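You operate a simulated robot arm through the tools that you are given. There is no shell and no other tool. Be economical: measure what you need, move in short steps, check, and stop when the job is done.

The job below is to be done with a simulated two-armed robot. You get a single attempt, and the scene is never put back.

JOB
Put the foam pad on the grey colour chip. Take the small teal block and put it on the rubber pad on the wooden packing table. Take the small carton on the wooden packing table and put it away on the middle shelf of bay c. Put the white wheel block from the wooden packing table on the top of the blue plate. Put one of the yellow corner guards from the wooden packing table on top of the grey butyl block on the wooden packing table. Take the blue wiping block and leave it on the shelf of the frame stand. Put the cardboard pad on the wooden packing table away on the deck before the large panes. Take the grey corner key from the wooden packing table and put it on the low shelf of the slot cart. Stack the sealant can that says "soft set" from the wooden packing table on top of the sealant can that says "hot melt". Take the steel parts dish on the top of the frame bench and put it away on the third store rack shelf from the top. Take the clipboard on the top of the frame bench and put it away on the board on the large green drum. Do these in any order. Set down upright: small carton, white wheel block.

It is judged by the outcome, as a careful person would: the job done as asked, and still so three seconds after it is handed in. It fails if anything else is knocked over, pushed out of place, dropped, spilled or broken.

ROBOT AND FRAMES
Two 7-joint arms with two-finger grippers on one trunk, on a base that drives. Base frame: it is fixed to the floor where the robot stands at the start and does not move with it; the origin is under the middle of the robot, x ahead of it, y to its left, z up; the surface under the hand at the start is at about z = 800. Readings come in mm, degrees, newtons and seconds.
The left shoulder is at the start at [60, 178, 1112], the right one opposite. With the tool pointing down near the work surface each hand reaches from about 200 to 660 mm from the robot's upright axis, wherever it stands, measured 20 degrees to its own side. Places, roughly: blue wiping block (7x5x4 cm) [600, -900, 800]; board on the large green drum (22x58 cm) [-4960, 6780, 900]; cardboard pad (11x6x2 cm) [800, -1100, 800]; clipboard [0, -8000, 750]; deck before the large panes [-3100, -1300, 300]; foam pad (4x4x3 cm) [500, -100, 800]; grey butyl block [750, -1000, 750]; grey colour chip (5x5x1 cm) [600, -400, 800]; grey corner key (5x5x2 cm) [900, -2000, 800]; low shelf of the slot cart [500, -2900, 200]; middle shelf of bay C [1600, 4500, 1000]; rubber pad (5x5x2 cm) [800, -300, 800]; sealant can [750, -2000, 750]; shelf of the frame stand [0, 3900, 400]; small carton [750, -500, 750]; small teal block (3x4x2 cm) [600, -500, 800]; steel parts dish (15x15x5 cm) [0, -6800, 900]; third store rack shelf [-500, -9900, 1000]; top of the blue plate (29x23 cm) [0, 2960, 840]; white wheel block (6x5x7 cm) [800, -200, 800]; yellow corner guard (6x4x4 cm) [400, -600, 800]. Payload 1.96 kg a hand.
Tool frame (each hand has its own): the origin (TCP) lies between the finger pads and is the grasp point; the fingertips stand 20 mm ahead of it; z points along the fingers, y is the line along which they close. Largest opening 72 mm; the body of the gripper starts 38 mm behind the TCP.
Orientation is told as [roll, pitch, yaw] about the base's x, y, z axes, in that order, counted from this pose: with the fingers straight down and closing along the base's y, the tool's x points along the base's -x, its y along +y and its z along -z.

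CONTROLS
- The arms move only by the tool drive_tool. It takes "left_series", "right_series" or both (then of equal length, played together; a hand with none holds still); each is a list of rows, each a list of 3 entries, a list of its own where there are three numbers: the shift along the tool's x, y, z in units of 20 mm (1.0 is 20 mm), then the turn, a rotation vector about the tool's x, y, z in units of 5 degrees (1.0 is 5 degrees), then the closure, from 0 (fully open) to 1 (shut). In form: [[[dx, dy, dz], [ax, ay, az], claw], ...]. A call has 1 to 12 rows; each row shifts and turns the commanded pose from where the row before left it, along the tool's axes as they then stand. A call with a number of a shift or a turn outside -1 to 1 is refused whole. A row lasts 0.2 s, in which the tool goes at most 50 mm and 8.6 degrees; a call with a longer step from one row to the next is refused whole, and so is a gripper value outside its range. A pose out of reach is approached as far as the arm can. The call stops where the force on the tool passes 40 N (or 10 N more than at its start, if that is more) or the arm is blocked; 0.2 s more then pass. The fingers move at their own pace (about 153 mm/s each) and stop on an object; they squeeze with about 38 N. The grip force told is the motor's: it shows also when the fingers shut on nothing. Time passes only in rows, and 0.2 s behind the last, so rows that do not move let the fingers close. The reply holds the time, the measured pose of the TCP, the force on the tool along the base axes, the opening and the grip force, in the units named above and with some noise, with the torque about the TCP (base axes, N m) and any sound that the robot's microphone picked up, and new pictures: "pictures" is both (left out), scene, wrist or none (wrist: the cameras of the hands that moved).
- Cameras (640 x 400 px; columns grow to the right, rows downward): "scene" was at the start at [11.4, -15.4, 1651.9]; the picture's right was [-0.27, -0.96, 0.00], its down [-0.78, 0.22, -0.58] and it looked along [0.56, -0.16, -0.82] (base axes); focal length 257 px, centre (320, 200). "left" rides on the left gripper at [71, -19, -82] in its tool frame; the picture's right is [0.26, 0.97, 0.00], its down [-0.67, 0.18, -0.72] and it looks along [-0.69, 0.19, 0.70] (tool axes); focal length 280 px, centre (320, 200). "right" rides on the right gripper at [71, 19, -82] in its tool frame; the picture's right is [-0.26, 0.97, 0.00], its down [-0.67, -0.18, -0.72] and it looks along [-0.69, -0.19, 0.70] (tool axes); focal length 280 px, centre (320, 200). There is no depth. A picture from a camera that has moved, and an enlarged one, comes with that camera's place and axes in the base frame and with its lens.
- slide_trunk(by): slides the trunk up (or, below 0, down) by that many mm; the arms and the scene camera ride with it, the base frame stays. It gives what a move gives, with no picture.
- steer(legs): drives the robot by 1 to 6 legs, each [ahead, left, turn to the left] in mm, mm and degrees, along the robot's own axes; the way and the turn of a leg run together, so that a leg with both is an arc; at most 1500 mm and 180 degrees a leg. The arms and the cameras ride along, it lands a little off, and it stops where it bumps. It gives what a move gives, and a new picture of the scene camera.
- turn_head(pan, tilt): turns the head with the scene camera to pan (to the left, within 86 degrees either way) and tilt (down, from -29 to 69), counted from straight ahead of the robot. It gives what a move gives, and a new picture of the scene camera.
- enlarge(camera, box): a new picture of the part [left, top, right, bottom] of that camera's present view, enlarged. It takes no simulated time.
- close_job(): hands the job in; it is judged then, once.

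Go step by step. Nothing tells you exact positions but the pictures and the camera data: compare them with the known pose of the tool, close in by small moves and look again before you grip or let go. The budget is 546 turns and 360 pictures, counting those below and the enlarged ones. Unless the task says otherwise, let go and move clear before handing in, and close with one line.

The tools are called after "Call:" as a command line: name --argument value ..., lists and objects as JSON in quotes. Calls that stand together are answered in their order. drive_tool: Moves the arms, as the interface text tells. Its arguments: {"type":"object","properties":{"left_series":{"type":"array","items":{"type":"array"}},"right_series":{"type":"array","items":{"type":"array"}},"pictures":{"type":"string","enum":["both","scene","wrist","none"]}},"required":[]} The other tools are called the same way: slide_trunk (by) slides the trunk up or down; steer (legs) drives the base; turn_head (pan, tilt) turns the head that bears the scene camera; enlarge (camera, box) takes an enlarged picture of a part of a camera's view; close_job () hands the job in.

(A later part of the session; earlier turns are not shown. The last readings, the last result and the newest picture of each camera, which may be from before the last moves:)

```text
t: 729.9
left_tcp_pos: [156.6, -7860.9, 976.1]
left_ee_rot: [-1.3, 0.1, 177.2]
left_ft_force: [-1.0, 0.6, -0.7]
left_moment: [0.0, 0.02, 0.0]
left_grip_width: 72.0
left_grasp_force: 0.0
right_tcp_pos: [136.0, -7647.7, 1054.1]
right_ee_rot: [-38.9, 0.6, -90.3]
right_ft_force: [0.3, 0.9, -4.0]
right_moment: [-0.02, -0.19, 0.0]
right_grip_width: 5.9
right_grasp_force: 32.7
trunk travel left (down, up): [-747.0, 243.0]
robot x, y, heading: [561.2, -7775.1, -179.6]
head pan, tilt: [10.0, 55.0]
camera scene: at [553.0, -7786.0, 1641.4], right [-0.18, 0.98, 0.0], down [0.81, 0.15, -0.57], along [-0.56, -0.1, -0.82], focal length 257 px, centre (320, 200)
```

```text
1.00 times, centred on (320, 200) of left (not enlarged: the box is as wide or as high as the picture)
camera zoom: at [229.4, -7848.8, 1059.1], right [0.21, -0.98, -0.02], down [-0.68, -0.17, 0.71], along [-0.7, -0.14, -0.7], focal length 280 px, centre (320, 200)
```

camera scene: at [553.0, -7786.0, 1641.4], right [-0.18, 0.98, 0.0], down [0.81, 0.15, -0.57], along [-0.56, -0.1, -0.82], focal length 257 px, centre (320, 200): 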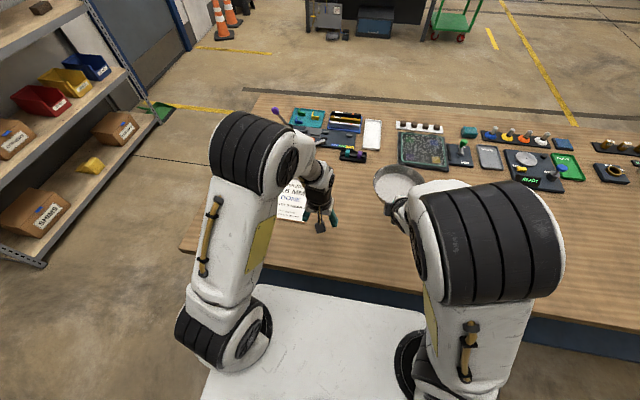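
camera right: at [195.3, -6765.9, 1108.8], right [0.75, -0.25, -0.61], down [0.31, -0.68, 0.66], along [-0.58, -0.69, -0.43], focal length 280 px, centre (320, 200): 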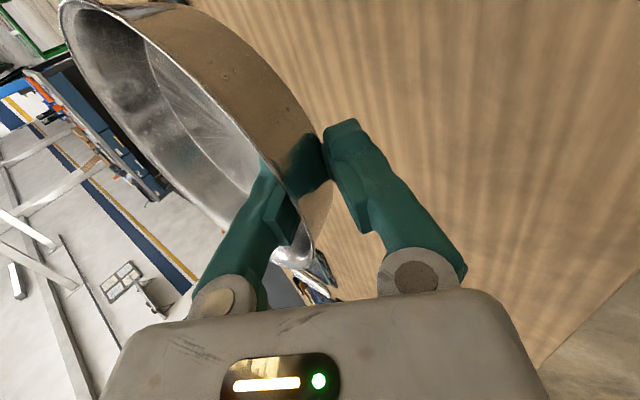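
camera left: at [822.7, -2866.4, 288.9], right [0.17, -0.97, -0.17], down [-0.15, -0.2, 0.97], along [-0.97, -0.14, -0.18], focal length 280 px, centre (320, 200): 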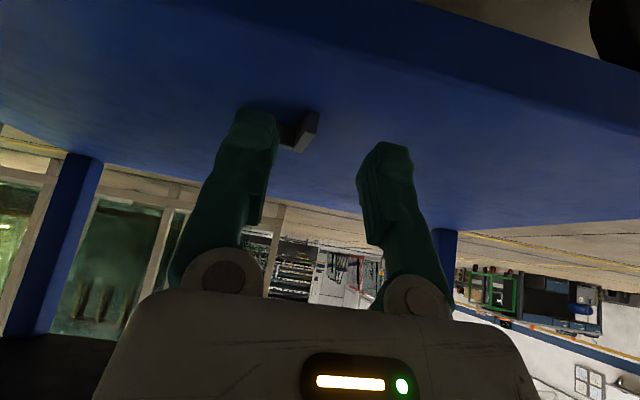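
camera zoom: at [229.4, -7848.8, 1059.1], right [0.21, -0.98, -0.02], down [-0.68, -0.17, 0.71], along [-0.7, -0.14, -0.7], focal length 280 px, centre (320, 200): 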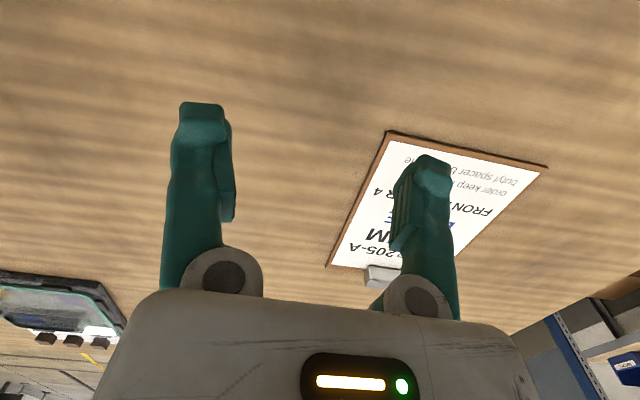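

Call:
drive_tool --left_series '[[[-0.8, 0.9, 0], [0.28, 0, 0], 0], [[-0.8, 0.9, 0], [0, 0, 0], 0], [[-0.8, 0.9, 0], [0, 0, 0], 0], [[-0.8, 0.9, 0], [0, 0, 0], 0], [[0, 0.9, 0], [0, 0, 0], 0], [[0, 0.9, 0], [0, 0, 0], 0]]' --pictures "wrist"

```text
t: 731.3
left_tcp_pos: [88.5, -7966.9, 972.7]
left_ee_rot: [-2.8, 0.1, 177.1]
left_ft_force: [0.4, 0.3, 0.5]
left_moment: [0.0, -0.02, 0.01]
left_grip_width: 72.2
left_grasp_force: 0.1
right_tcp_pos: [135.6, -7648.5, 1054.2]
right_ee_rot: [-39.0, 0.8, -90.3]
right_ft_force: [-0.6, 0.4, -2.7]
right_moment: [-0.02, -0.2, 0.01]
right_grip_width: 6.2
right_grasp_force: 32.4
trunk travel left (down, up): [-747.0, 243.0]
robot x, y, heading: [561.7, -7776.0, -179.7]
head pan, tilt: [10.0, 55.0]
camera left: at [160.2, -7956.2, 1054.7], right [0.21, -0.98, -0.05], down [-0.69, -0.18, 0.7], along [-0.7, -0.12, -0.71], focal length 280 px, centre (320, 200)
```

left: 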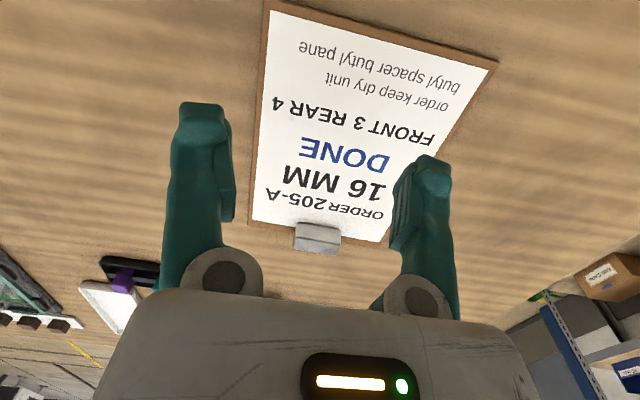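

Call:
enlarge --camera "left" --box '[240, 180, 400, 280]'

```text
4.00 times, centred on (320, 230) of left
camera zoom: at [160.2, -7956.2, 1054.7], right [0.21, -0.98, -0.05], down [-0.69, -0.18, 0.7], along [-0.7, -0.12, -0.71], focal length 1122 px, centre (320, 80)
```

zoom: 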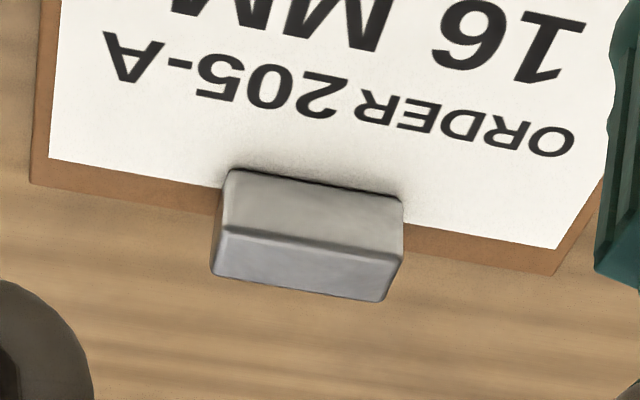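

Call:
steer --legs '[[37, 40, 0]]'

Call:
drive_tool --left_series '[[[0, 0, 0], [-0.55, -1, 0], 1], [[0, 0, 0], [0, -1, 0], 1], [[0, 0, 0], [0, -1, 0], 1], [[0, 0, 0], [0, -1, 0], 1], [[0, 0, 0], [0, -1, 0], 1], [[0, 0, 0], [0, -1, 0], 1]]' --pictures "wrist"

```text
t: 732.2
left_tcp_pos: [51.4, -8003.6, 971.2]
left_ee_rot: [-2.8, 0.0, 177.0]
left_ft_force: [-0.2, 0.4, 1.0]
left_moment: [0.0, -0.04, -0.02]
left_grip_width: 71.9
left_grasp_force: 0.0
right_tcp_pos: [98.8, -7686.5, 1055.6]
right_ee_rot: [-38.8, 0.5, -90.3]
right_ft_force: [0.1, -0.1, -2.9]
right_moment: [0.0, -0.22, -0.02]
right_grip_width: 5.9
right_grasp_force: 32.5
trunk travel left (down, up): [-747.0, 243.0]
robot x, y, heading: [525.5, -7815.8, -179.8]
head pan, tilt: [10.0, 55.0]
camera scene: at [517.9, -7823.9, 1641.4], right [-0.18, 0.98, 0.0], down [0.81, 0.14, -0.57], along [-0.56, -0.1, -0.82], focal length 257 px, centre (320, 200)
```

scene: 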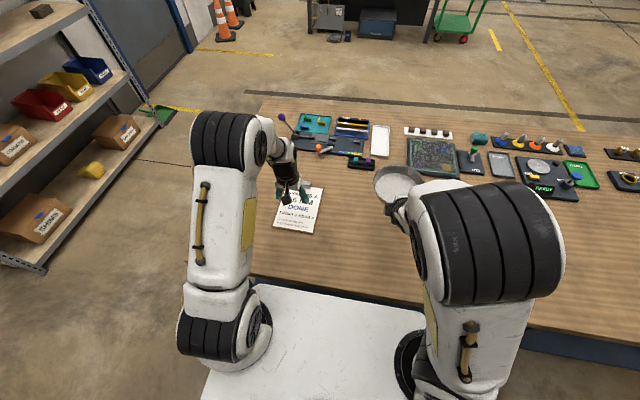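

```text
t: 733.6
left_tcp_pos: [51.8, -8004.3, 972.5]
left_ee_rot: [-0.1, -30.0, 177.2]
left_ft_force: [0.0, 0.2, -0.6]
left_moment: [0.01, 0.01, 0.0]
left_grip_width: 0.0
left_grasp_force: 29.5
right_tcp_pos: [99.8, -7685.8, 1055.4]
right_ee_rot: [-38.9, 0.6, -90.4]
right_ft_force: [1.5, 0.2, -2.9]
right_moment: [0.02, -0.19, 0.0]
right_grip_width: 6.2
right_grasp_force: 32.9
trunk travel left (down, up): [-747.0, 243.0]
robot x, y, heading: [525.8, -7820.1, -180.0]
head pan, tilt: [10.0, 55.0]
camera left: at [156.3, -7991.7, 1007.8], right [0.18, -0.98, -0.13], down [-0.23, -0.17, 0.96], along [-0.96, -0.14, -0.26], focal length 280 px, centre (320, 200)
```

left: 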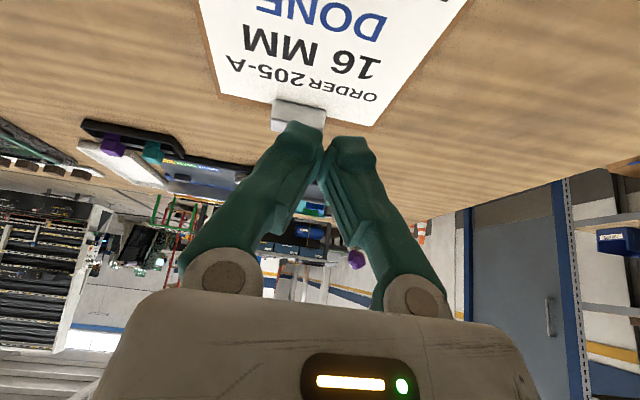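

Call:
drive_tool --left_series '[[[-0.834, 0.013, 0.857], [0, 0, 0], 1], [[-0.834, 0.013, 0.857], [0, 0, 0], 1], [[-0.834, 0.013, 0.857], [0, 0, 0], 1], [[-0.834, 0.013, 0.857], [0, 0, 0], 1], [[-0.834, 0.013, 0.857], [0, 0, 0], 1], [[-0.834, 0.013, 0.857], [0, 0, 0], 1], [[-0.834, 0.013, 0.857], [0, 0, 0], 1], [[-0.834, 0.013, 0.857], [0, 0, 0], 1]]' --pictures "wrist"

```text
t: 735.4
left_tcp_pos: [-135.1, -7999.9, 918.4]
left_ee_rot: [0.1, -30.0, 177.0]
left_ft_force: [-0.3, -0.1, 0.2]
left_moment: [-0.01, 0.02, 0.01]
left_grip_width: 0.0
left_grasp_force: 29.3
right_tcp_pos: [98.3, -7687.1, 1053.3]
right_ee_rot: [-38.9, 0.5, -90.4]
right_ft_force: [0.3, -0.6, -3.8]
right_moment: [0.01, -0.19, 0.03]
right_grip_width: 5.8
right_grasp_force: 32.7
trunk travel left (down, up): [-747.0, 243.0]
robot x, y, heading: [526.0, -7816.6, -179.9]
head pan, tilt: [10.0, 55.0]
camera left: at [-31.2, -7986.1, 954.7], right [0.18, -0.98, -0.13], down [-0.24, -0.17, 0.96], along [-0.95, -0.14, -0.26], focal length 280 px, centre (320, 200)
```

left: 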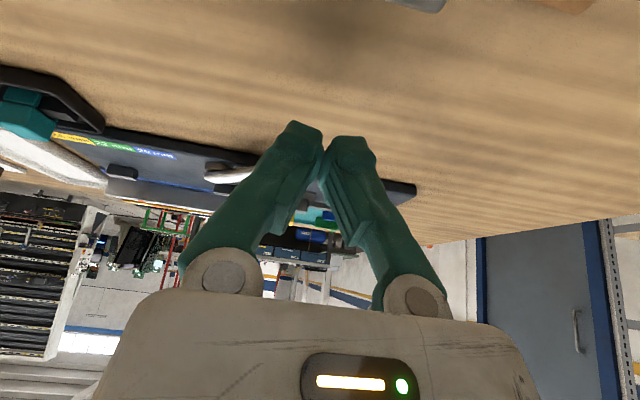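

Call:
drive_tool --left_series '[[[0.35, 0.1, 0.61], [0, 0, 0], 1], [[0.35, 0, 0.61], [0, 0, 0], 1], [[0.2, 0, 0.35], [0, 0, 0], 1], [[0.1, 0, 0.17], [0, 0, 0], 1]]' --pictures "none"

```text
t: 736.4
left_tcp_pos: [-132.6, -7999.4, 880.2]
left_ee_rot: [0.0, -29.9, 177.1]
left_ft_force: [-0.1, -0.4, 0.1]
left_moment: [0.0, 0.0, -0.02]
left_grip_width: 0.0
left_grasp_force: 29.4
right_tcp_pos: [98.5, -7686.8, 1055.4]
right_ee_rot: [-39.0, 0.6, -90.3]
right_ft_force: [-0.2, 0.4, -3.4]
right_moment: [-0.02, -0.22, 0.04]
right_grip_width: 6.2
right_grasp_force: 32.5
trunk travel left (down, up): [-747.0, 243.0]
robot x, y, heading: [523.4, -7816.2, -179.8]
head pan, tilt: [10.0, 55.0]
```

Call:
drive_tool --left_series '[[[0.1, 0, 0.17], [0, 0, 0], 1], [[0.65, 0, -0.375], [0, 0, 0], 1], [[0.5, 0, -0.29], [0, 0, 0], 1], [[0.5, 0, -0.29], [0, 0, 0], 1], [[0.5, 0, -0.29], [0, 0, 0], 1], [[0.65, 0, -0.375], [0, 0, 0], 1], [[0.65, 0, -0.375], [0, 0, 0], 1], [[0.65, 0, -0.375], [0, 0, 0], 1], [[0.65, 0, -0.375], [0, 0, 0], 1]]' --pictures "both"

```text
t: 738.4
left_tcp_pos: [-29.2, -8006.7, 878.6]
left_ee_rot: [0.2, -30.8, 177.1]
left_ft_force: [-1.4, 2.0, 3.6]
left_moment: [0.03, -0.02, 0.01]
left_grip_width: 0.0
left_grasp_force: 29.6
right_tcp_pos: [100.3, -7687.0, 1053.7]
right_ee_rot: [-38.9, 0.7, -90.4]
right_ft_force: [-0.6, -0.6, -2.4]
right_moment: [0.0, -0.2, 0.0]
right_grip_width: 6.1
right_grasp_force: 32.5
trunk travel left (down, up): [-747.0, 243.0]
robot x, y, heading: [521.3, -7815.1, -180.1]
head pan, tilt: [10.0, 55.0]
stopped in row 9 (left hand): the force on the tool passed its limit at 48 N (the readings are from after the stop); the commanded pose is now the measured one
camera scene: at [517.6, -7825.3, 1640.8], right [-0.18, 0.98, 0.0], down [0.81, 0.15, -0.57], along [-0.56, -0.1, -0.82], focal length 257 px, centre (320, 200)
camera left: at [75.0, -7992.6, 912.6], right [0.18, -0.98, -0.13], down [-0.22, -0.17, 0.96], along [-0.96, -0.14, -0.25], focal length 280 px, centre (320, 200)
```

scene: 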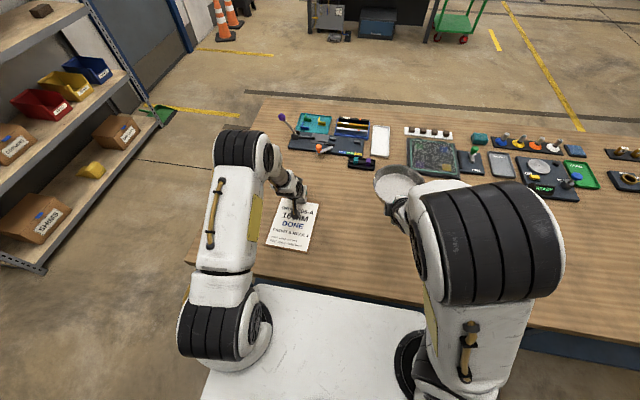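
left: 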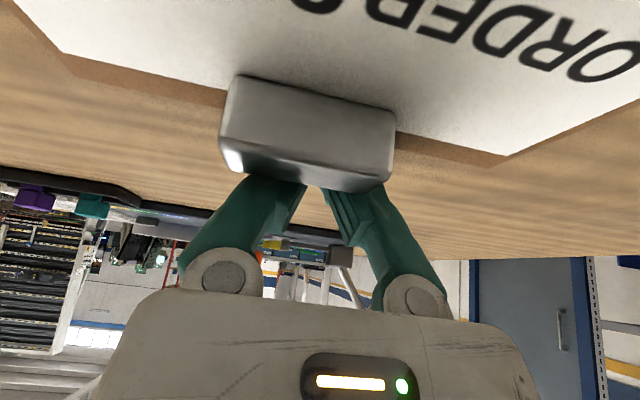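

Call:
drive_tool --left_series '[[[0.4, 0, -0.26], [0, 0, 0], 1], [[0.4, 0, -0.24], [0, 0, 0], 1], [[0.4, 0, -0.235], [0, 0, 0], 1], [[0.4, 0, -0.235], [0, 0, 0], 1], [[0.4, 0, -0.235], [0, 0, 0], 1], [[0.4, 0, -0.235], [0, 0, 0], 1], [[0.4, 0, -0.235], [0, 0, 0], 1], [[0.4, 0, -0.235], [0, 0, 0], 1]]' --pictures "wrist"

```text
t: 740.2
left_tcp_pos: [43.9, -8008.7, 878.3]
left_ee_rot: [0.2, -30.7, 177.1]
left_ft_force: [-1.8, 0.2, 2.1]
left_moment: [0.02, -0.01, 0.03]
left_grip_width: 0.0
left_grasp_force: 29.7
right_tcp_pos: [100.0, -7687.5, 1053.8]
right_ee_rot: [-39.0, 0.6, -90.5]
right_ft_force: [0.8, -0.1, -2.7]
right_moment: [0.02, -0.22, 0.01]
right_grip_width: 6.1
right_grasp_force: 32.6
trunk travel left (down, up): [-747.0, 243.0]
robot x, y, heading: [525.6, -7816.0, -179.6]
head pan, tilt: [10.0, 55.0]
camera left: at [149.1, -7995.9, 912.7], right [0.18, -0.98, -0.13], down [-0.22, -0.17, 0.96], along [-0.96, -0.14, -0.25], focal length 280 px, centre (320, 200)
```

left: 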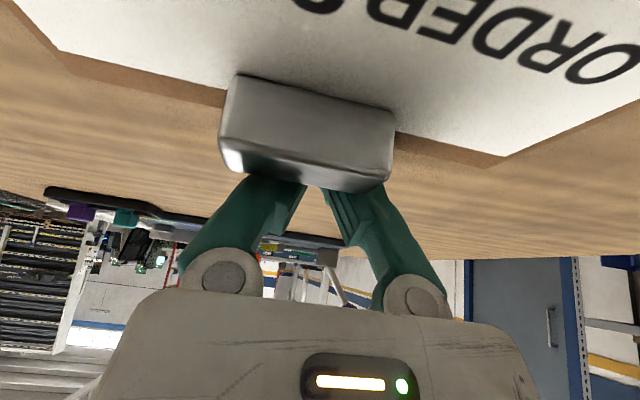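

Call:
drive_tool --left_series '[[[-0.5, 0, 0.29], [0, 0, 0], 1], [[-0.5, 0, -0.866], [0, 0, 0], 1], [[-0.5, 0, -0.866], [0, 0, 0], 1], [[-0.5, 0, -0.866], [0, 0, 0], 1], [[-0.5, 0, -0.866], [0, 0, 0], 1], [[-0.5, 0, -0.866], [0, 0, 0], 0.5], [[0, 0, 0], [0, 1, 0], 0.5], [[0, 0, 0], [0, 1, 0], 0.5], [[0, 0, 0], [0, 1, 0], 0.5], [[0, 0, 0], [0, 1, 0], 0.5], [[0, 0, 0], [0, 1, 0], 0.5], [[0, 0, 0], [0, 1, 0], 0.5]]' --pictures "none"

Call:
drive_tool --left_series '[[[0.3, 0, 0], [0, 0, 1], 0.5], [[0.3, 0, 0], [0, 0, 1], 0.5], [[0, 0, 0], [0, 0, 1], 0.5], [[0, 0, 0], [0, 0, 1], 0.5], [[0, 0, 0], [0, 0, 1], 0.5], [[0, 0, 0], [0, 0, 1], 0.5], [[0, 0, 0], [0, 0, 1], 0.5], [[0, 0, 0], [0, 0, 1], 0.5], [[0, 0, 0], [0, 0, 1], 0.5], [[0, 0, 0], [0, 0, 1], 0.5], [[0, 0, 0], [0, 0, 1], 0.5], [[0, 0, 0], [0, 0, 1], 0.5]]' --pictures "none"

Call:
drive_tool --left_series '[[[0, 0, 0], [0, 0, 1], 0.5], [[0, 0, 0], [0, 0, 1], 0.5], [[0, 0, 0], [0, 0, 1], 0.5], [[0, 0, 0], [0, 0, 1], 0.5], [[0, 0, 0], [0, 0, 1], 0.5], [[0, 0, 0], [0, 0, 0.8], 0.5]]' --pictures "wrist"

```text
t: 742.8
left_tcp_pos: [35.6, -8008.7, 979.0]
left_ee_rot: [0.2, -0.6, 177.0]
left_ft_force: [0.3, -0.1, 0.1]
left_moment: [0.01, 0.01, 0.0]
left_grip_width: 36.1
left_grasp_force: 0.1
right_tcp_pos: [99.8, -7687.4, 1054.5]
right_ee_rot: [-38.8, 0.6, -90.4]
right_ft_force: [0.1, -0.1, -3.3]
right_moment: [0.0, -0.22, 0.02]
right_grip_width: 6.0
right_grasp_force: 32.3
trunk travel left (down, up): [-747.0, 243.0]
robot x, y, heading: [525.5, -7816.1, -179.7]
head pan, tilt: [10.0, 55.0]
```

```text
t: 745.4
left_tcp_pos: [47.1, -8009.9, 979.7]
left_ee_rot: [0.6, -0.4, 117.0]
left_ft_force: [0.4, -1.0, 0.0]
left_moment: [0.0, -0.05, 0.01]
left_grip_width: 36.0
left_grasp_force: 0.1
right_tcp_pos: [98.6, -7687.1, 1054.7]
right_ee_rot: [-38.9, 0.6, -90.4]
right_ft_force: [-0.2, -0.3, -2.9]
right_moment: [0.0, -0.23, -0.01]
right_grip_width: 5.9
right_grasp_force: 32.8
trunk travel left (down, up): [-747.0, 243.0]
robot x, y, heading: [524.5, -7818.4, -179.9]
head pan, tilt: [10.0, 55.0]
```

```text
t: 746.8
left_tcp_pos: [47.0, -8010.5, 978.6]
left_ee_rot: [0.7, 0.1, 88.0]
left_ft_force: [0.2, -0.2, 0.4]
left_moment: [0.03, 0.01, -0.01]
left_grip_width: 35.9
left_grasp_force: 0.0
right_tcp_pos: [99.2, -7687.3, 1055.0]
right_ee_rot: [-38.9, 0.7, -90.4]
right_ft_force: [0.4, 0.3, -2.6]
right_moment: [0.02, -0.2, 0.02]
right_grip_width: 5.9
right_grasp_force: 33.3
trunk travel left (down, up): [-747.0, 243.0]
robot x, y, heading: [530.3, -7814.9, -179.8]
head pan, tilt: [10.0, 55.0]
camera left: at [65.2, -8082.5, 1060.6], right [-0.97, -0.23, 0.01], down [-0.15, 0.68, 0.72], along [-0.17, 0.7, -0.7], focal length 280 px, centre (320, 200)
```

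left: 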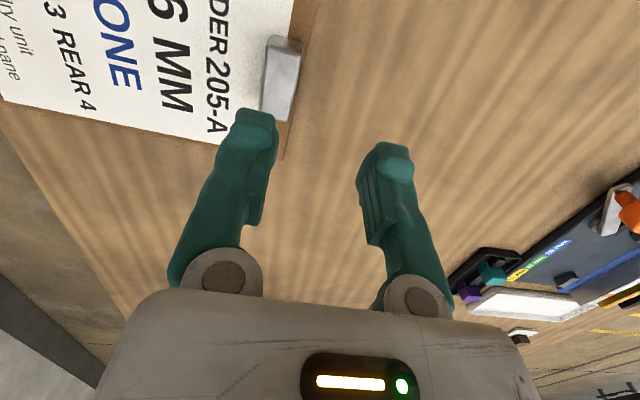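

Call:
enlarge --camera "left" --box '[220, 10, 360, 170]'

```text
2.50 times, centred on (290, 90) of left
camera zoom: at [65.2, -8082.5, 1060.6], right [-0.97, -0.23, 0.01], down [-0.15, 0.68, 0.72], along [-0.17, 0.7, -0.7], focal length 701 px, centre (395, 475)
```

zoom: 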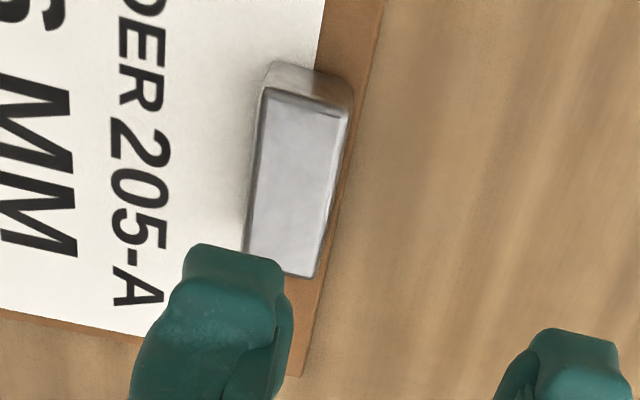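

Call:
drive_tool --left_series '[[[-0.39, -0.6, 0.4], [0, 0, 0], 0.5], [[-0.38, -0.61, 0.9], [0, 0, 0], 0.5], [[0, 0, 0.9], [0, 0, 0], 0.5], [[0, 0, 0.9], [0, 0, 0], 0.5], [[0, 0, 0.9], [0, 0, 0], 0.5]]' --pictures "wrist"

```text
t: 748.0
left_tcp_pos: [69.4, -7994.8, 896.6]
left_ee_rot: [0.7, 0.0, 88.2]
left_ft_force: [0.3, 0.1, -1.1]
left_moment: [-0.01, 0.02, 0.01]
left_grip_width: 36.0
left_grasp_force: 0.1
right_tcp_pos: [98.9, -7687.1, 1054.1]
right_ee_rot: [-38.8, 0.6, -90.4]
right_ft_force: [-0.8, 0.0, -3.1]
right_moment: [0.02, -0.21, 0.02]
right_grip_width: 5.9
right_grasp_force: 32.8
trunk travel left (down, up): [-747.0, 243.0]
robot x, y, heading: [526.0, -7817.2, -180.1]
head pan, tilt: [10.0, 55.0]
camera left: at [87.9, -8067.2, 978.7], right [-0.97, -0.23, 0.01], down [-0.15, 0.68, 0.72], along [-0.17, 0.7, -0.7], focal length 280 px, centre (320, 200)
```

left: 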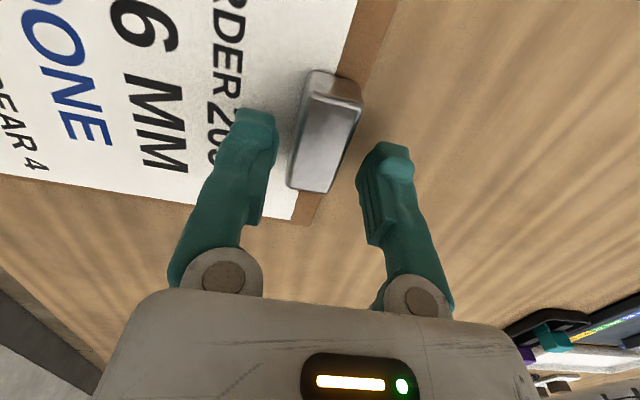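

Call:
drive_tool --left_series '[[[0, 0, 0.5], [0, 0, 0], 0.5], [[0, 0, 0.25], [0, 0, 0], 0.5], [[0, 0, 0.1], [0, 0, 0], 0.5], [[0, 0, 0.1], [0, 0, 0], 0.5]]' --pictures "none"

```text
t: 749.0
left_tcp_pos: [68.1, -7993.2, 883.6]
left_ee_rot: [1.2, 0.2, 88.1]
left_ft_force: [3.4, -1.7, 29.0]
left_moment: [-0.06, -0.83, -0.02]
left_grip_width: 38.8
left_grasp_force: 2.2
right_tcp_pos: [101.0, -7686.5, 1055.3]
right_ee_rot: [-38.9, 0.6, -90.4]
right_ft_force: [-0.3, 0.3, -3.3]
right_moment: [0.01, -0.26, -0.03]
right_grip_width: 6.2
right_grasp_force: 32.8
trunk travel left (down, up): [-747.0, 243.0]
robot x, y, heading: [528.8, -7816.1, -179.9]
head pan, tilt: [10.0, 55.0]
stopped in row 4 (left hand): the force on the tool passed its limit at 45 N (the readings are from after the stop); the commanded pose is now the measured one
```

Call:
drive_tool --left_series '[[[0, 0.1, -0.1], [0, 0, 0], 0.5], [[0, 0, 0], [0, 0, 0], 0.7], [[0, 0, 0], [0, 0, 0], 1], [[0, 0, 0], [0, 0, 0], 1], [[0, 0, -0.2], [0, 0, 0], 1], [[0, 0, -0.5], [0, 0, 0], 1], [[0, 0, -0.8], [0, 0, 0], 1]]' --pictures "both"

```text
t: 750.6
left_tcp_pos: [67.3, -7996.1, 913.9]
left_ee_rot: [1.0, 0.1, 88.2]
left_ft_force: [0.1, -0.1, -1.3]
left_moment: [0.01, 0.07, -0.03]
left_grip_width: 20.8
left_grasp_force: 37.9
right_tcp_pos: [98.6, -7686.6, 1053.5]
right_ee_rot: [-38.9, 0.7, -90.4]
right_ft_force: [0.0, 0.0, -3.5]
right_moment: [0.02, -0.21, -0.01]
right_grip_width: 5.9
right_grasp_force: 32.6
trunk travel left (down, up): [-747.0, 243.0]
robot x, y, heading: [526.3, -7816.1, -179.5]
head pan, tilt: [10.0, 55.0]
camera scene: at [516.7, -7825.1, 1641.3], right [-0.18, 0.98, 0.0], down [0.81, 0.15, -0.57], along [-0.56, -0.1, -0.82], focal length 257 px, centre (320, 200)
camera left: at [85.4, -8067.6, 995.2], right [-0.97, -0.23, 0.02], down [-0.15, 0.68, 0.72], along [-0.18, 0.7, -0.7], focal length 280 px, centre (320, 200)
```

scene: 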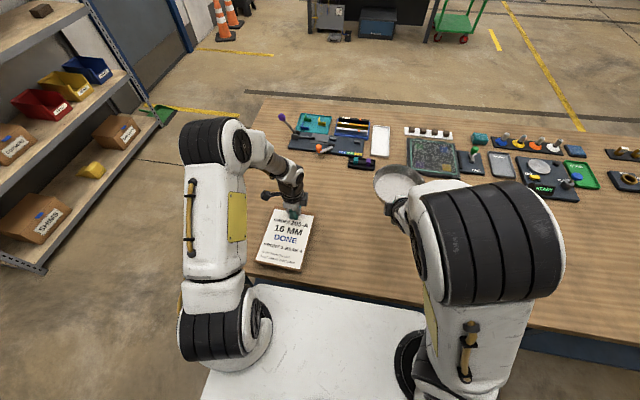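
left: 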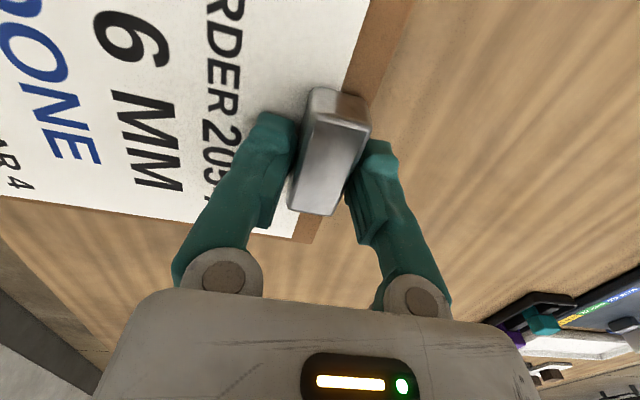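

Call:
drive_tool --left_series '[[[0, 0, -0.9], [0, 0, 0], 1], [[0, 0, -0.9], [0, 0, 0], 1], [[0, 0, -0.9], [0, 0, 0], 1], [[0, 0, -0.9], [0, 0, 0], 1], [[0, 0, -0.9], [0, 0, 0], 1], [[0, 0, -0.9], [0, 0, 0], 1], [[0, 0, -0.9], [0, 0, 0], 1]]' --pictures "none"

Call:
steer --legs '[[-450, 0, 0], [0, 1270, 0], [0, 0, 90], [0, -1300, 0]]'

Call:
turn_head --pan 0 --tilt 25

```text
t: 752.2
left_tcp_pos: [68.7, -7994.2, 1040.9]
left_ee_rot: [0.9, 0.2, 88.1]
left_ft_force: [0.0, 0.1, -0.4]
left_moment: [0.01, 0.05, 0.02]
left_grip_width: 20.8
left_grasp_force: 37.4
right_tcp_pos: [99.2, -7687.0, 1054.9]
right_ee_rot: [-38.9, 0.6, -90.3]
right_ft_force: [0.1, -0.6, -1.9]
right_moment: [0.01, -0.21, -0.01]
right_grip_width: 6.1
right_grasp_force: 32.7
trunk travel left (down, up): [-747.0, 243.0]
robot x, y, heading: [529.1, -7816.1, -179.8]
head pan, tilt: [10.0, 55.0]
```

```text
t: 755.2
left_tcp_pos: [525.3, -7991.8, 1039.3]
left_ee_rot: [1.0, 0.1, 87.9]
left_ft_force: [0.3, 0.8, -0.7]
left_moment: [0.0, 0.03, 0.0]
left_grip_width: 20.5
left_grasp_force: 38.0
right_tcp_pos: [558.1, -7683.5, 1055.3]
right_ee_rot: [-38.8, 0.7, -90.6]
right_ft_force: [0.7, 0.3, -3.6]
right_moment: [0.0, -0.22, -0.01]
right_grip_width: 6.0
right_grasp_force: 32.3
trunk travel left (down, up): [-747.0, 243.0]
robot x, y, heading: [986.4, -7812.6, -180.0]
head pan, tilt: [10.0, 55.0]
stopped in leg 1: the robot was blocked; the commanded pose is now the measured one
camera scene: at [974.0, -7822.7, 1641.4], right [-0.18, 0.98, 0.0], down [0.81, 0.14, -0.57], along [-0.56, -0.1, -0.82], focal length 257 px, centre (320, 200)
```

scene: 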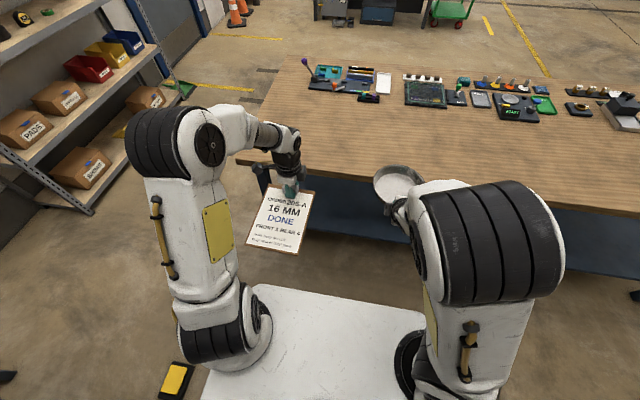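

```text
t: 756.1
left_tcp_pos: [524.1, -7992.6, 1040.7]
left_ee_rot: [1.0, 0.1, 88.0]
left_ft_force: [-0.3, 0.1, -0.7]
left_moment: [0.01, 0.08, -0.03]
left_grip_width: 20.8
left_grasp_force: 38.2
right_tcp_pos: [556.5, -7684.6, 1054.8]
right_ee_rot: [-38.9, 0.6, -90.5]
right_ft_force: [0.0, -0.8, -2.5]
right_moment: [0.02, -0.17, -0.03]
right_grip_width: 6.1
right_grasp_force: 32.8
trunk travel left (down, up): [-747.0, 243.0]
robot x, y, heading: [981.0, -7814.8, -179.7]
head pan, tilt: [0.0, 25.0]
camera scene: at [952.4, -7810.5, 1685.3], right [0.0, 1.0, 0.0], down [0.42, 0.0, -0.91], along [-0.91, 0.0, -0.42], focal length 257 px, centre (320, 200)
```

scene: 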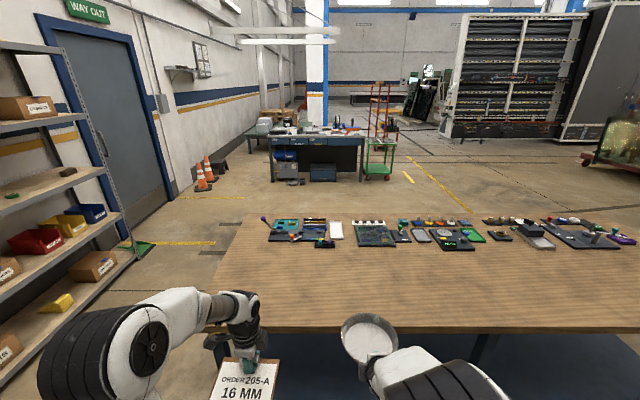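

Call:
steer --legs '[[220, 0, 0]]'

Call:
turn_head --pan 85 --tilt 40

```text
t: 757.8
left_tcp_pos: [307.4, -7994.4, 1040.1]
left_ee_rot: [1.1, 0.1, 88.3]
left_ft_force: [-0.6, 0.2, -1.2]
left_moment: [0.03, 0.07, 0.0]
left_grip_width: 20.6
left_grasp_force: 37.6
right_tcp_pos: [338.3, -7686.7, 1055.1]
right_ee_rot: [-38.8, 0.7, -90.3]
right_ft_force: [0.4, -0.8, -3.0]
right_moment: [0.03, -0.25, 0.01]
right_grip_width: 6.1
right_grasp_force: 32.8
trunk travel left (down, up): [-747.0, 243.0]
robot x, y, heading: [765.0, -7813.3, -179.5]
head pan, tilt: [0.0, 25.0]
camera scene: at [734.5, -7811.3, 1685.4], right [-0.01, 1.0, 0.0], down [0.42, 0.0, -0.91], along [-0.91, 0.0, -0.42], focal length 257 px, centre (320, 200)
```

scene: 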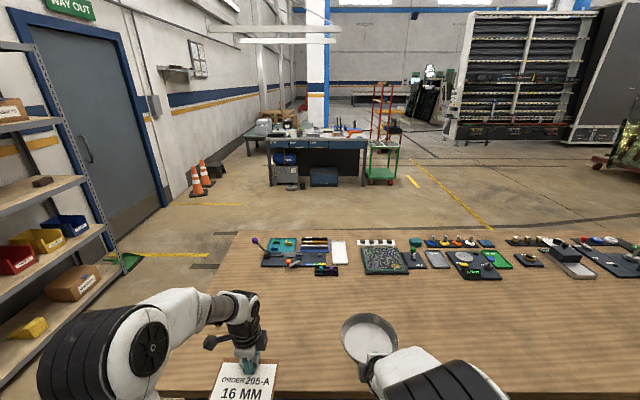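

```text
t: 759.4
left_tcp_pos: [308.7, -7994.1, 1038.3]
left_ee_rot: [1.0, 0.1, 88.4]
left_ft_force: [-0.2, 0.1, -0.5]
left_moment: [0.01, 0.09, -0.04]
left_grip_width: 20.6
left_grasp_force: 37.9
right_tcp_pos: [339.4, -7686.6, 1054.4]
right_ee_rot: [-38.8, 0.7, -90.3]
right_ft_force: [0.1, -0.5, -4.1]
right_moment: [0.04, -0.21, -0.03]
right_grip_width: 6.1
right_grasp_force: 32.8
trunk travel left (down, up): [-747.0, 243.0]
robot x, y, heading: [766.0, -7817.2, -179.6]
head pan, tilt: [85.0, 40.0]
camera scene: at [819.4, -7895.6, 1662.1], right [-1.0, 0.08, 0.0], down [0.05, 0.64, -0.77], along [-0.06, -0.76, -0.64], focal length 257 px, centre (320, 200)
```

scene: 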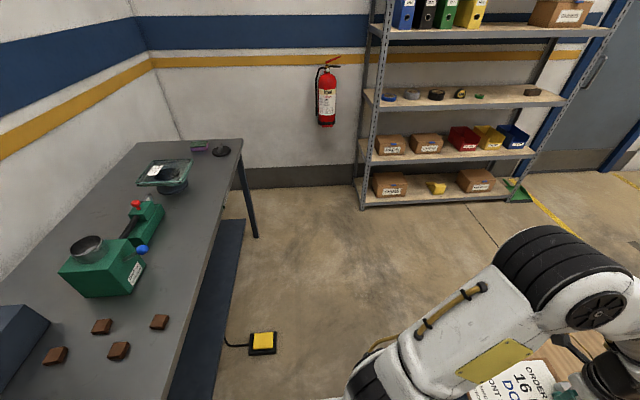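

Call:
steer --legs '[[0, 1280, -0.4], [0, 0, 90], [0, -1300, 0]]'

Call:
turn_head --pan -12 --tilt 35

```text
t: 775.9
left_tcp_pos: [-392.7, -9544.8, 1039.0]
left_ee_rot: [1.0, 0.1, 176.1]
left_ft_force: [0.5, 0.4, -1.7]
left_moment: [-0.07, 0.03, 0.0]
left_grip_width: 20.7
left_grasp_force: 37.9
right_tcp_pos: [-699.5, -9503.6, 1054.1]
right_ee_rot: [-38.8, 0.7, -2.4]
right_ft_force: [0.4, 0.3, -2.4]
right_moment: [0.2, 0.01, -0.04]
right_grip_width: 6.0
right_grasp_force: 32.6
trunk travel left (down, up): [-747.0, 243.0]
robot x, y, heading: [-551.5, -9080.7, -91.5]
head pan, tilt: [85.0, 40.0]
camera scene: at [-466.8, -9027.2, 1662.1], right [-0.12, -0.99, 0.0], down [-0.64, 0.08, -0.77], along [0.76, -0.09, -0.64], focal length 257 px, centre (320, 200)
```

scene: 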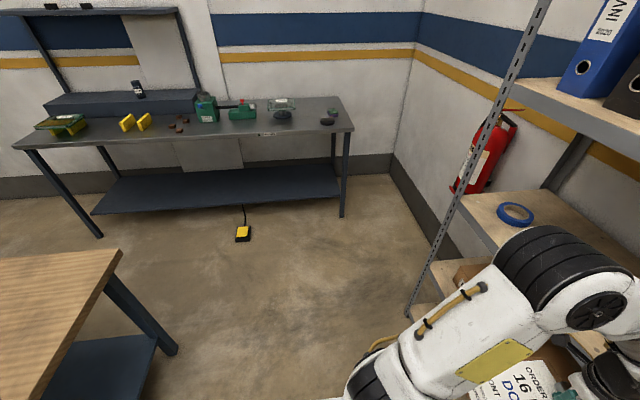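

```text
t: 777.6
left_tcp_pos: [-391.9, -9545.0, 1039.8]
left_ee_rot: [1.0, 0.2, 176.1]
left_ft_force: [-0.4, -0.2, -0.5]
left_moment: [-0.06, -0.01, 0.02]
left_grip_width: 20.5
left_grasp_force: 37.6
right_tcp_pos: [-699.0, -9502.7, 1054.9]
right_ee_rot: [-38.8, 0.7, -2.4]
right_ft_force: [-0.4, 0.6, -3.6]
right_moment: [0.23, -0.02, 0.01]
right_grip_width: 6.2
right_grasp_force: 32.8
trunk travel left (down, up): [-747.0, 243.0]
robot x, y, heading: [-555.3, -9078.6, -91.8]
head pan, tilt: [-12.0, 35.0]
camera scene: at [-572.1, -9102.7, 1669.6], right [-0.97, 0.24, 0.0], down [0.14, 0.56, -0.82], along [-0.19, -0.8, -0.57], focal length 257 px, centre (320, 200)
```

scene: 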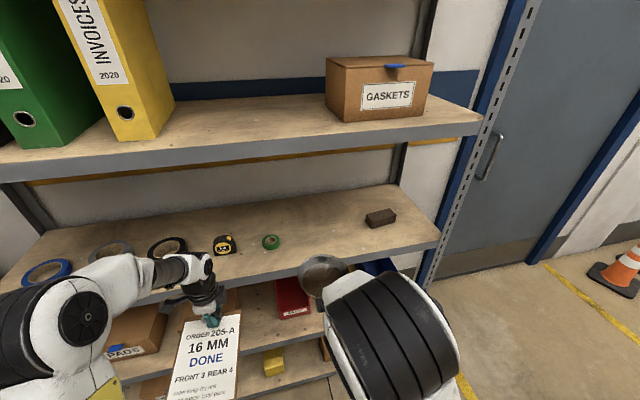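

Call:
drive_tool --right_series '[[[0.875, -0.315, -0.39], [0, 0, 0], 1], [[0.875, -0.315, -0.39], [0, 0, 0], 1], [[0.875, -0.315, -0.39], [0, 0, 0], 1], [[0.875, -0.315, -0.39], [0, 0, 0], 1], [[0, -0.7, 0.567], [0, 0, 0], 1], [[0, -0.7, 0.567], [0, 0, 0], 1], [[0, -0.7, 0.567], [0, 0, 0], 1]]' --pictures "both"

```text
t: 779.2
left_tcp_pos: [-393.1, -9544.6, 1039.2]
left_ee_rot: [0.9, 0.2, 176.1]
left_ft_force: [-0.4, -0.5, -0.4]
left_moment: [-0.04, -0.02, 0.04]
left_grip_width: 20.9
left_grasp_force: 37.6
right_tcp_pos: [-771.8, -9548.7, 1097.7]
right_ee_rot: [-38.8, 0.6, -2.3]
right_ft_force: [-0.6, -1.1, -3.4]
right_moment: [0.21, 0.02, 0.0]
right_grip_width: 5.9
right_grasp_force: 32.3
right hand out of reach, approached as far as the arm can: row 5
trunk travel left (down, up): [-747.0, 243.0]
robot x, y, heading: [-551.8, -9080.5, -91.9]
head pan, tilt: [-12.0, 35.0]
camera scene: at [-572.4, -9103.6, 1669.6], right [-0.97, 0.24, 0.0], down [0.14, 0.56, -0.82], along [-0.2, -0.8, -0.57], focal length 257 px, centre (320, 200)
camera right: at [-839.8, -9480.1, 1151.6], right [0.29, 0.74, -0.61], down [0.69, 0.28, 0.66], along [0.66, -0.61, -0.43], focal length 280 px, centre (320, 200)
```

scene: 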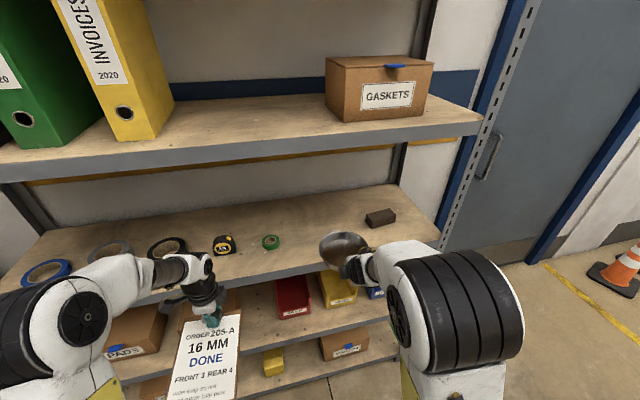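
right: 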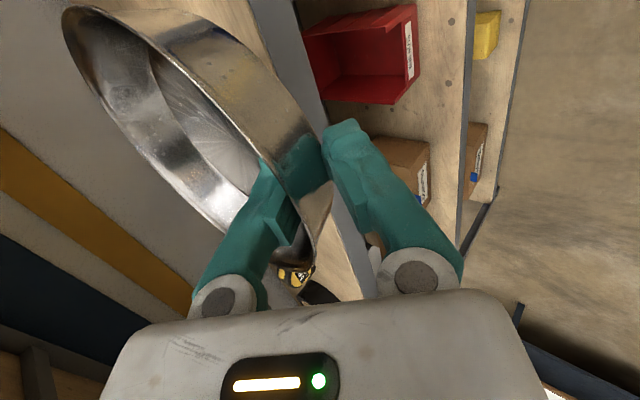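

Call:
slide_trunk --by 150

Call:
steer --legs '[[85, 0, 1.8]]'

Call:
drive_tool --right_series '[[[0, 0.58, 0.72], [0, 0, 0], 1], [[0, 0.58, 0.72], [0, 0, 0], 1], [[0, 0.58, 0.72], [0, 0, 0], 1], [[0, 0.58, 0.72], [0, 0, 0], 1], [[0, 0.58, 0.72], [0, 0, 0], 1], [[0, 0.58, 0.72], [0, 0, 0], 1], [[0, 0.58, 0.72], [0, 0, 0], 1]]' --pictures "both"

```text
t: 781.0
left_tcp_pos: [-393.9, -9544.6, 1189.4]
left_ee_rot: [1.0, 0.0, 176.0]
left_ft_force: [-0.3, -0.1, -0.5]
left_moment: [-0.05, 0.01, 0.0]
left_grip_width: 20.7
left_grasp_force: 38.0
right_tcp_pos: [-772.4, -9547.4, 1247.9]
right_ee_rot: [-38.8, 0.7, -2.4]
right_ft_force: [-0.7, 0.6, -3.5]
right_moment: [0.22, -0.02, -0.03]
right_grip_width: 6.1
right_grasp_force: 32.4
trunk travel left (down, up): [-897.0, 93.0]
robot x, y, heading: [-554.8, -9081.8, -92.0]
head pan, tilt: [-12.0, 35.0]
```

```text
t: 782.1
left_tcp_pos: [-377.9, -9620.1, 1190.1]
left_ee_rot: [1.1, 0.1, 178.0]
left_ft_force: [-0.9, -0.5, -1.1]
left_moment: [-0.08, 0.0, -0.02]
left_grip_width: 20.5
left_grasp_force: 38.6
right_tcp_pos: [-758.1, -9636.9, 1249.9]
right_ee_rot: [-38.9, 0.6, -0.6]
right_ft_force: [-0.5, 0.5, -2.9]
right_moment: [0.19, 0.0, -0.02]
right_grip_width: 6.1
right_grasp_force: 32.3
trunk travel left (down, up): [-897.0, 93.0]
robot x, y, heading: [-550.5, -9165.4, -89.8]
head pan, tilt: [-12.0, 35.0]
camera scene: at [-573.2, -9183.0, 1819.7], right [-0.98, 0.21, 0.0], down [0.12, 0.56, -0.82], along [-0.17, -0.8, -0.57], focal length 257 px, centre (320, 200)
```

scene: 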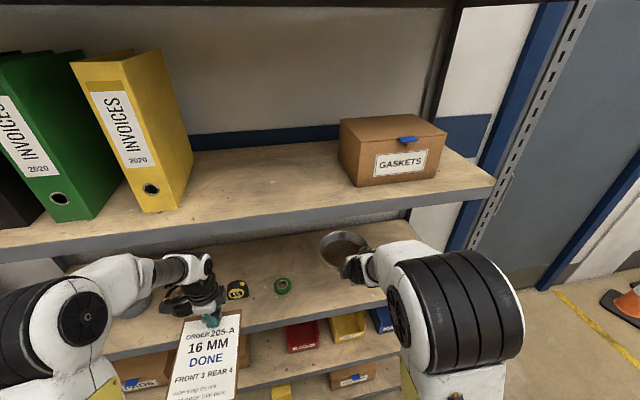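

```text
t: 783.7
left_tcp_pos: [-380.0, -9624.3, 1188.5]
left_ee_rot: [1.0, 0.1, 178.1]
left_ft_force: [0.1, 0.0, -0.6]
left_moment: [-0.03, 0.02, 0.03]
left_grip_width: 20.7
left_grasp_force: 38.3
right_tcp_pos: [-759.1, -9640.9, 1118.6]
right_ee_rot: [-38.8, 0.7, -0.6]
right_ft_force: [0.3, -0.7, -3.2]
right_moment: [0.25, 0.02, 0.0]
right_grip_width: 5.9
right_grasp_force: 32.5
trunk travel left (down, up): [-897.0, 93.0]
robot x, y, heading: [-556.7, -9164.0, -89.8]
head pan, tilt: [-12.0, 35.0]
camera scene: at [-572.7, -9188.6, 1819.6], right [-0.98, 0.21, 0.0], down [0.12, 0.56, -0.82], along [-0.17, -0.8, -0.57], focal length 257 px, centre (320, 200)
camera right: at [-828.5, -9574.7, 1173.0], right [0.26, 0.75, -0.61], down [0.68, 0.3, 0.66], along [0.68, -0.59, -0.43], focal length 280 px, centre (320, 200)
```

scene: 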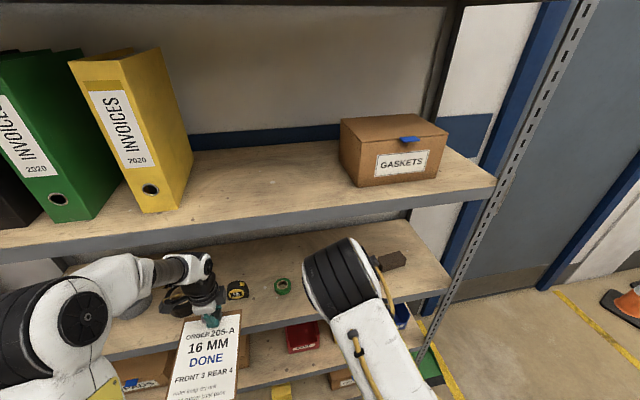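
right: 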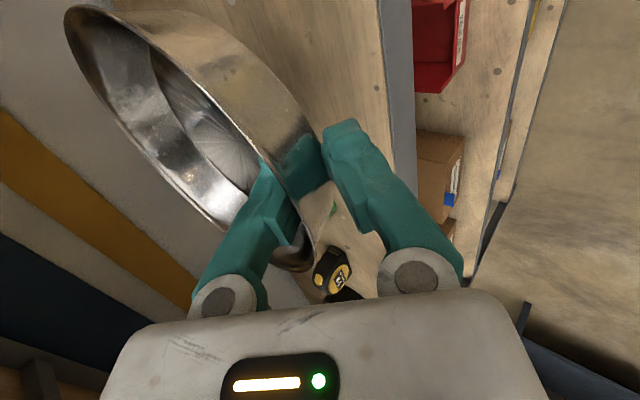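

Call:
drive_tool --right_series '[[[0, -0.66, 0.535], [0, 0, 0], 1], [[0, -0.66, 0.535], [0, 0, 0], 1], [[0, -0.66, 0.535], [0, 0, 0], 1], [[0, -0.66, 0.535], [0, 0, 0], 1], [[0, -0.66, 0.535], [0, 0, 0], 1]]' --pictures "wrist"

Call:
turn_head --pan -5 --tilt 45

```text
t: 784.9
left_tcp_pos: [-379.5, -9625.0, 1189.1]
left_ee_rot: [0.9, 0.1, 178.0]
left_ft_force: [0.1, -0.2, -0.8]
left_moment: [-0.08, 0.0, 0.03]
left_grip_width: 20.3
left_grasp_force: 38.1
right_tcp_pos: [-759.7, -9724.2, 1117.5]
right_ee_rot: [-38.8, 0.7, -0.5]
right_ft_force: [1.1, 0.3, -2.9]
right_moment: [0.19, 0.01, -0.01]
right_grip_width: 6.0
right_grasp_force: 32.8
trunk travel left (down, up): [-897.0, 93.0]
robot x, y, heading: [-557.3, -9162.2, -89.8]
head pan, tilt: [-12.0, 35.0]
camera right: at [-829.8, -9659.0, 1171.9], right [0.26, 0.75, -0.61], down [0.68, 0.3, 0.66], along [0.68, -0.59, -0.43], focal length 280 px, centre (320, 200)
```

right: 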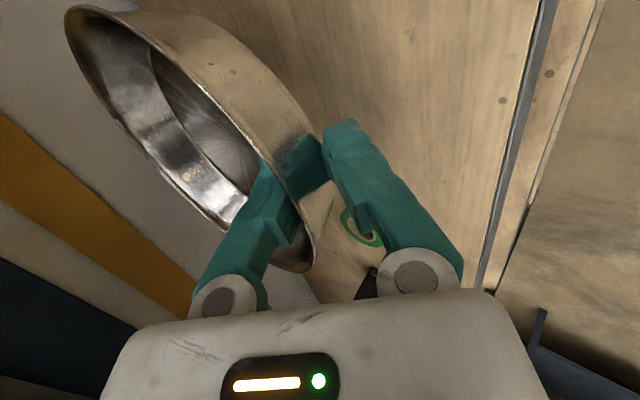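

```text
t: 785.6
left_tcp_pos: [-378.9, -9623.5, 1189.0]
left_ee_rot: [1.0, 0.2, 178.0]
left_ft_force: [0.1, 0.5, -1.1]
left_moment: [-0.02, 0.01, -0.02]
left_grip_width: 20.7
left_grasp_force: 38.5
right_tcp_pos: [-760.7, -9724.1, 1117.9]
right_ee_rot: [-38.8, 0.7, -0.5]
right_ft_force: [-0.1, 0.3, -2.0]
right_moment: [0.22, 0.03, 0.02]
right_grip_width: 6.2
right_grasp_force: 32.6
trunk travel left (down, up): [-897.0, 93.0]
robot x, y, heading: [-554.0, -9165.9, -90.1]
head pan, tilt: [-5.0, 45.0]
camera scene: at [-561.5, -9183.1, 1804.8], right [-1.0, 0.09, 0.0], down [0.06, 0.7, -0.71], along [-0.06, -0.7, -0.71], focal length 257 px, centre (320, 200)
```

scene: 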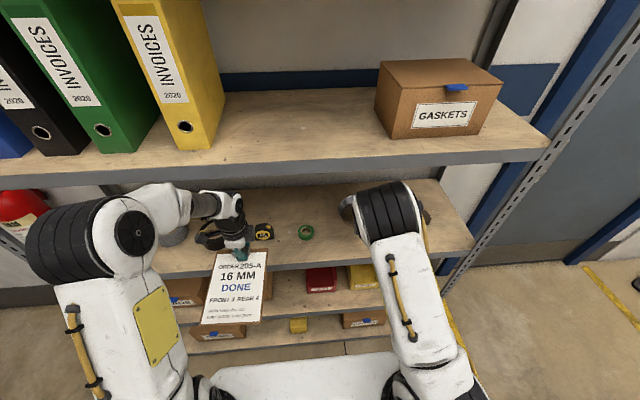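

Call:
drive_tool --right_series '[[[0, 0.63, 0.777], [0, 0, 0], 1], [[0, 0.63, 0.777], [0, 0, 0], 1], [[0, 0.3, 0.38], [0, 0, 0], 1], [[0, 0.15, 0.19], [0, 0, 0], 1], [[0, 0.15, 0.19], [0, 0, 0], 1], [[0, 0.15, 0.19], [0, 0, 0], 1]]' --pictures "wrist"

```text
t: 787.0
left_tcp_pos: [-379.6, -9623.1, 1189.2]
left_ee_rot: [1.0, 0.0, 178.0]
left_ft_force: [0.3, 0.6, -1.3]
left_moment: [-0.09, -0.02, -0.01]
left_grip_width: 20.7
left_grasp_force: 38.0
right_tcp_pos: [-761.5, -9724.2, 1053.3]
right_ee_rot: [-38.8, 0.6, -0.6]
right_ft_force: [1.0, -0.5, -2.3]
right_moment: [0.19, 0.04, 0.03]
right_grip_width: 6.0
right_grasp_force: 32.7
trunk travel left (down, up): [-897.0, 93.0]
robot x, y, heading: [-553.2, -9164.3, -90.1]
head pan, tilt: [-5.0, 45.0]
camera right: at [-830.6, -9657.9, 1107.2], right [0.26, 0.75, -0.61], down [0.68, 0.3, 0.66], along [0.68, -0.59, -0.43], focal length 280 px, centre (320, 200)
```

right: 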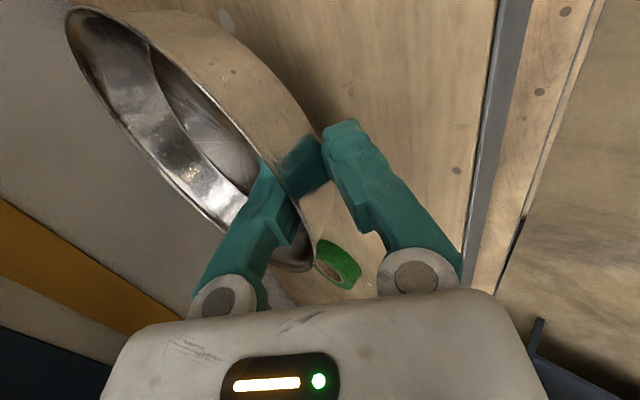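

Call:
drive_tool --right_series '[[[0, 0.126, 0.155], [0, 0, 0], 1], [[0, 0.126, 0.155], [0, 0, 0], 1], [[0, 0.126, 0.155], [0, 0, 0], 1], [[0, 0.126, 0.155], [0, 0, 0], 1], [[0, 0.126, 0.155], [0, 0, 0], 1]]' --pictures "none"

```text
t: 788.2
left_tcp_pos: [-378.3, -9624.6, 1189.5]
left_ee_rot: [0.8, 0.0, 178.0]
left_ft_force: [0.5, -0.1, -0.6]
left_moment: [-0.07, 0.0, -0.01]
left_grip_width: 20.7
left_grasp_force: 38.2
right_tcp_pos: [-761.7, -9724.0, 1033.7]
right_ee_rot: [-38.8, 0.7, -0.5]
right_ft_force: [0.5, 0.2, -3.2]
right_moment: [0.26, 0.02, -0.02]
right_grip_width: 5.9
right_grasp_force: 32.8
trunk travel left (down, up): [-897.0, 93.0]
robot x, y, heading: [-552.9, -9166.0, -89.9]
head pan, tilt: [-5.0, 45.0]
```

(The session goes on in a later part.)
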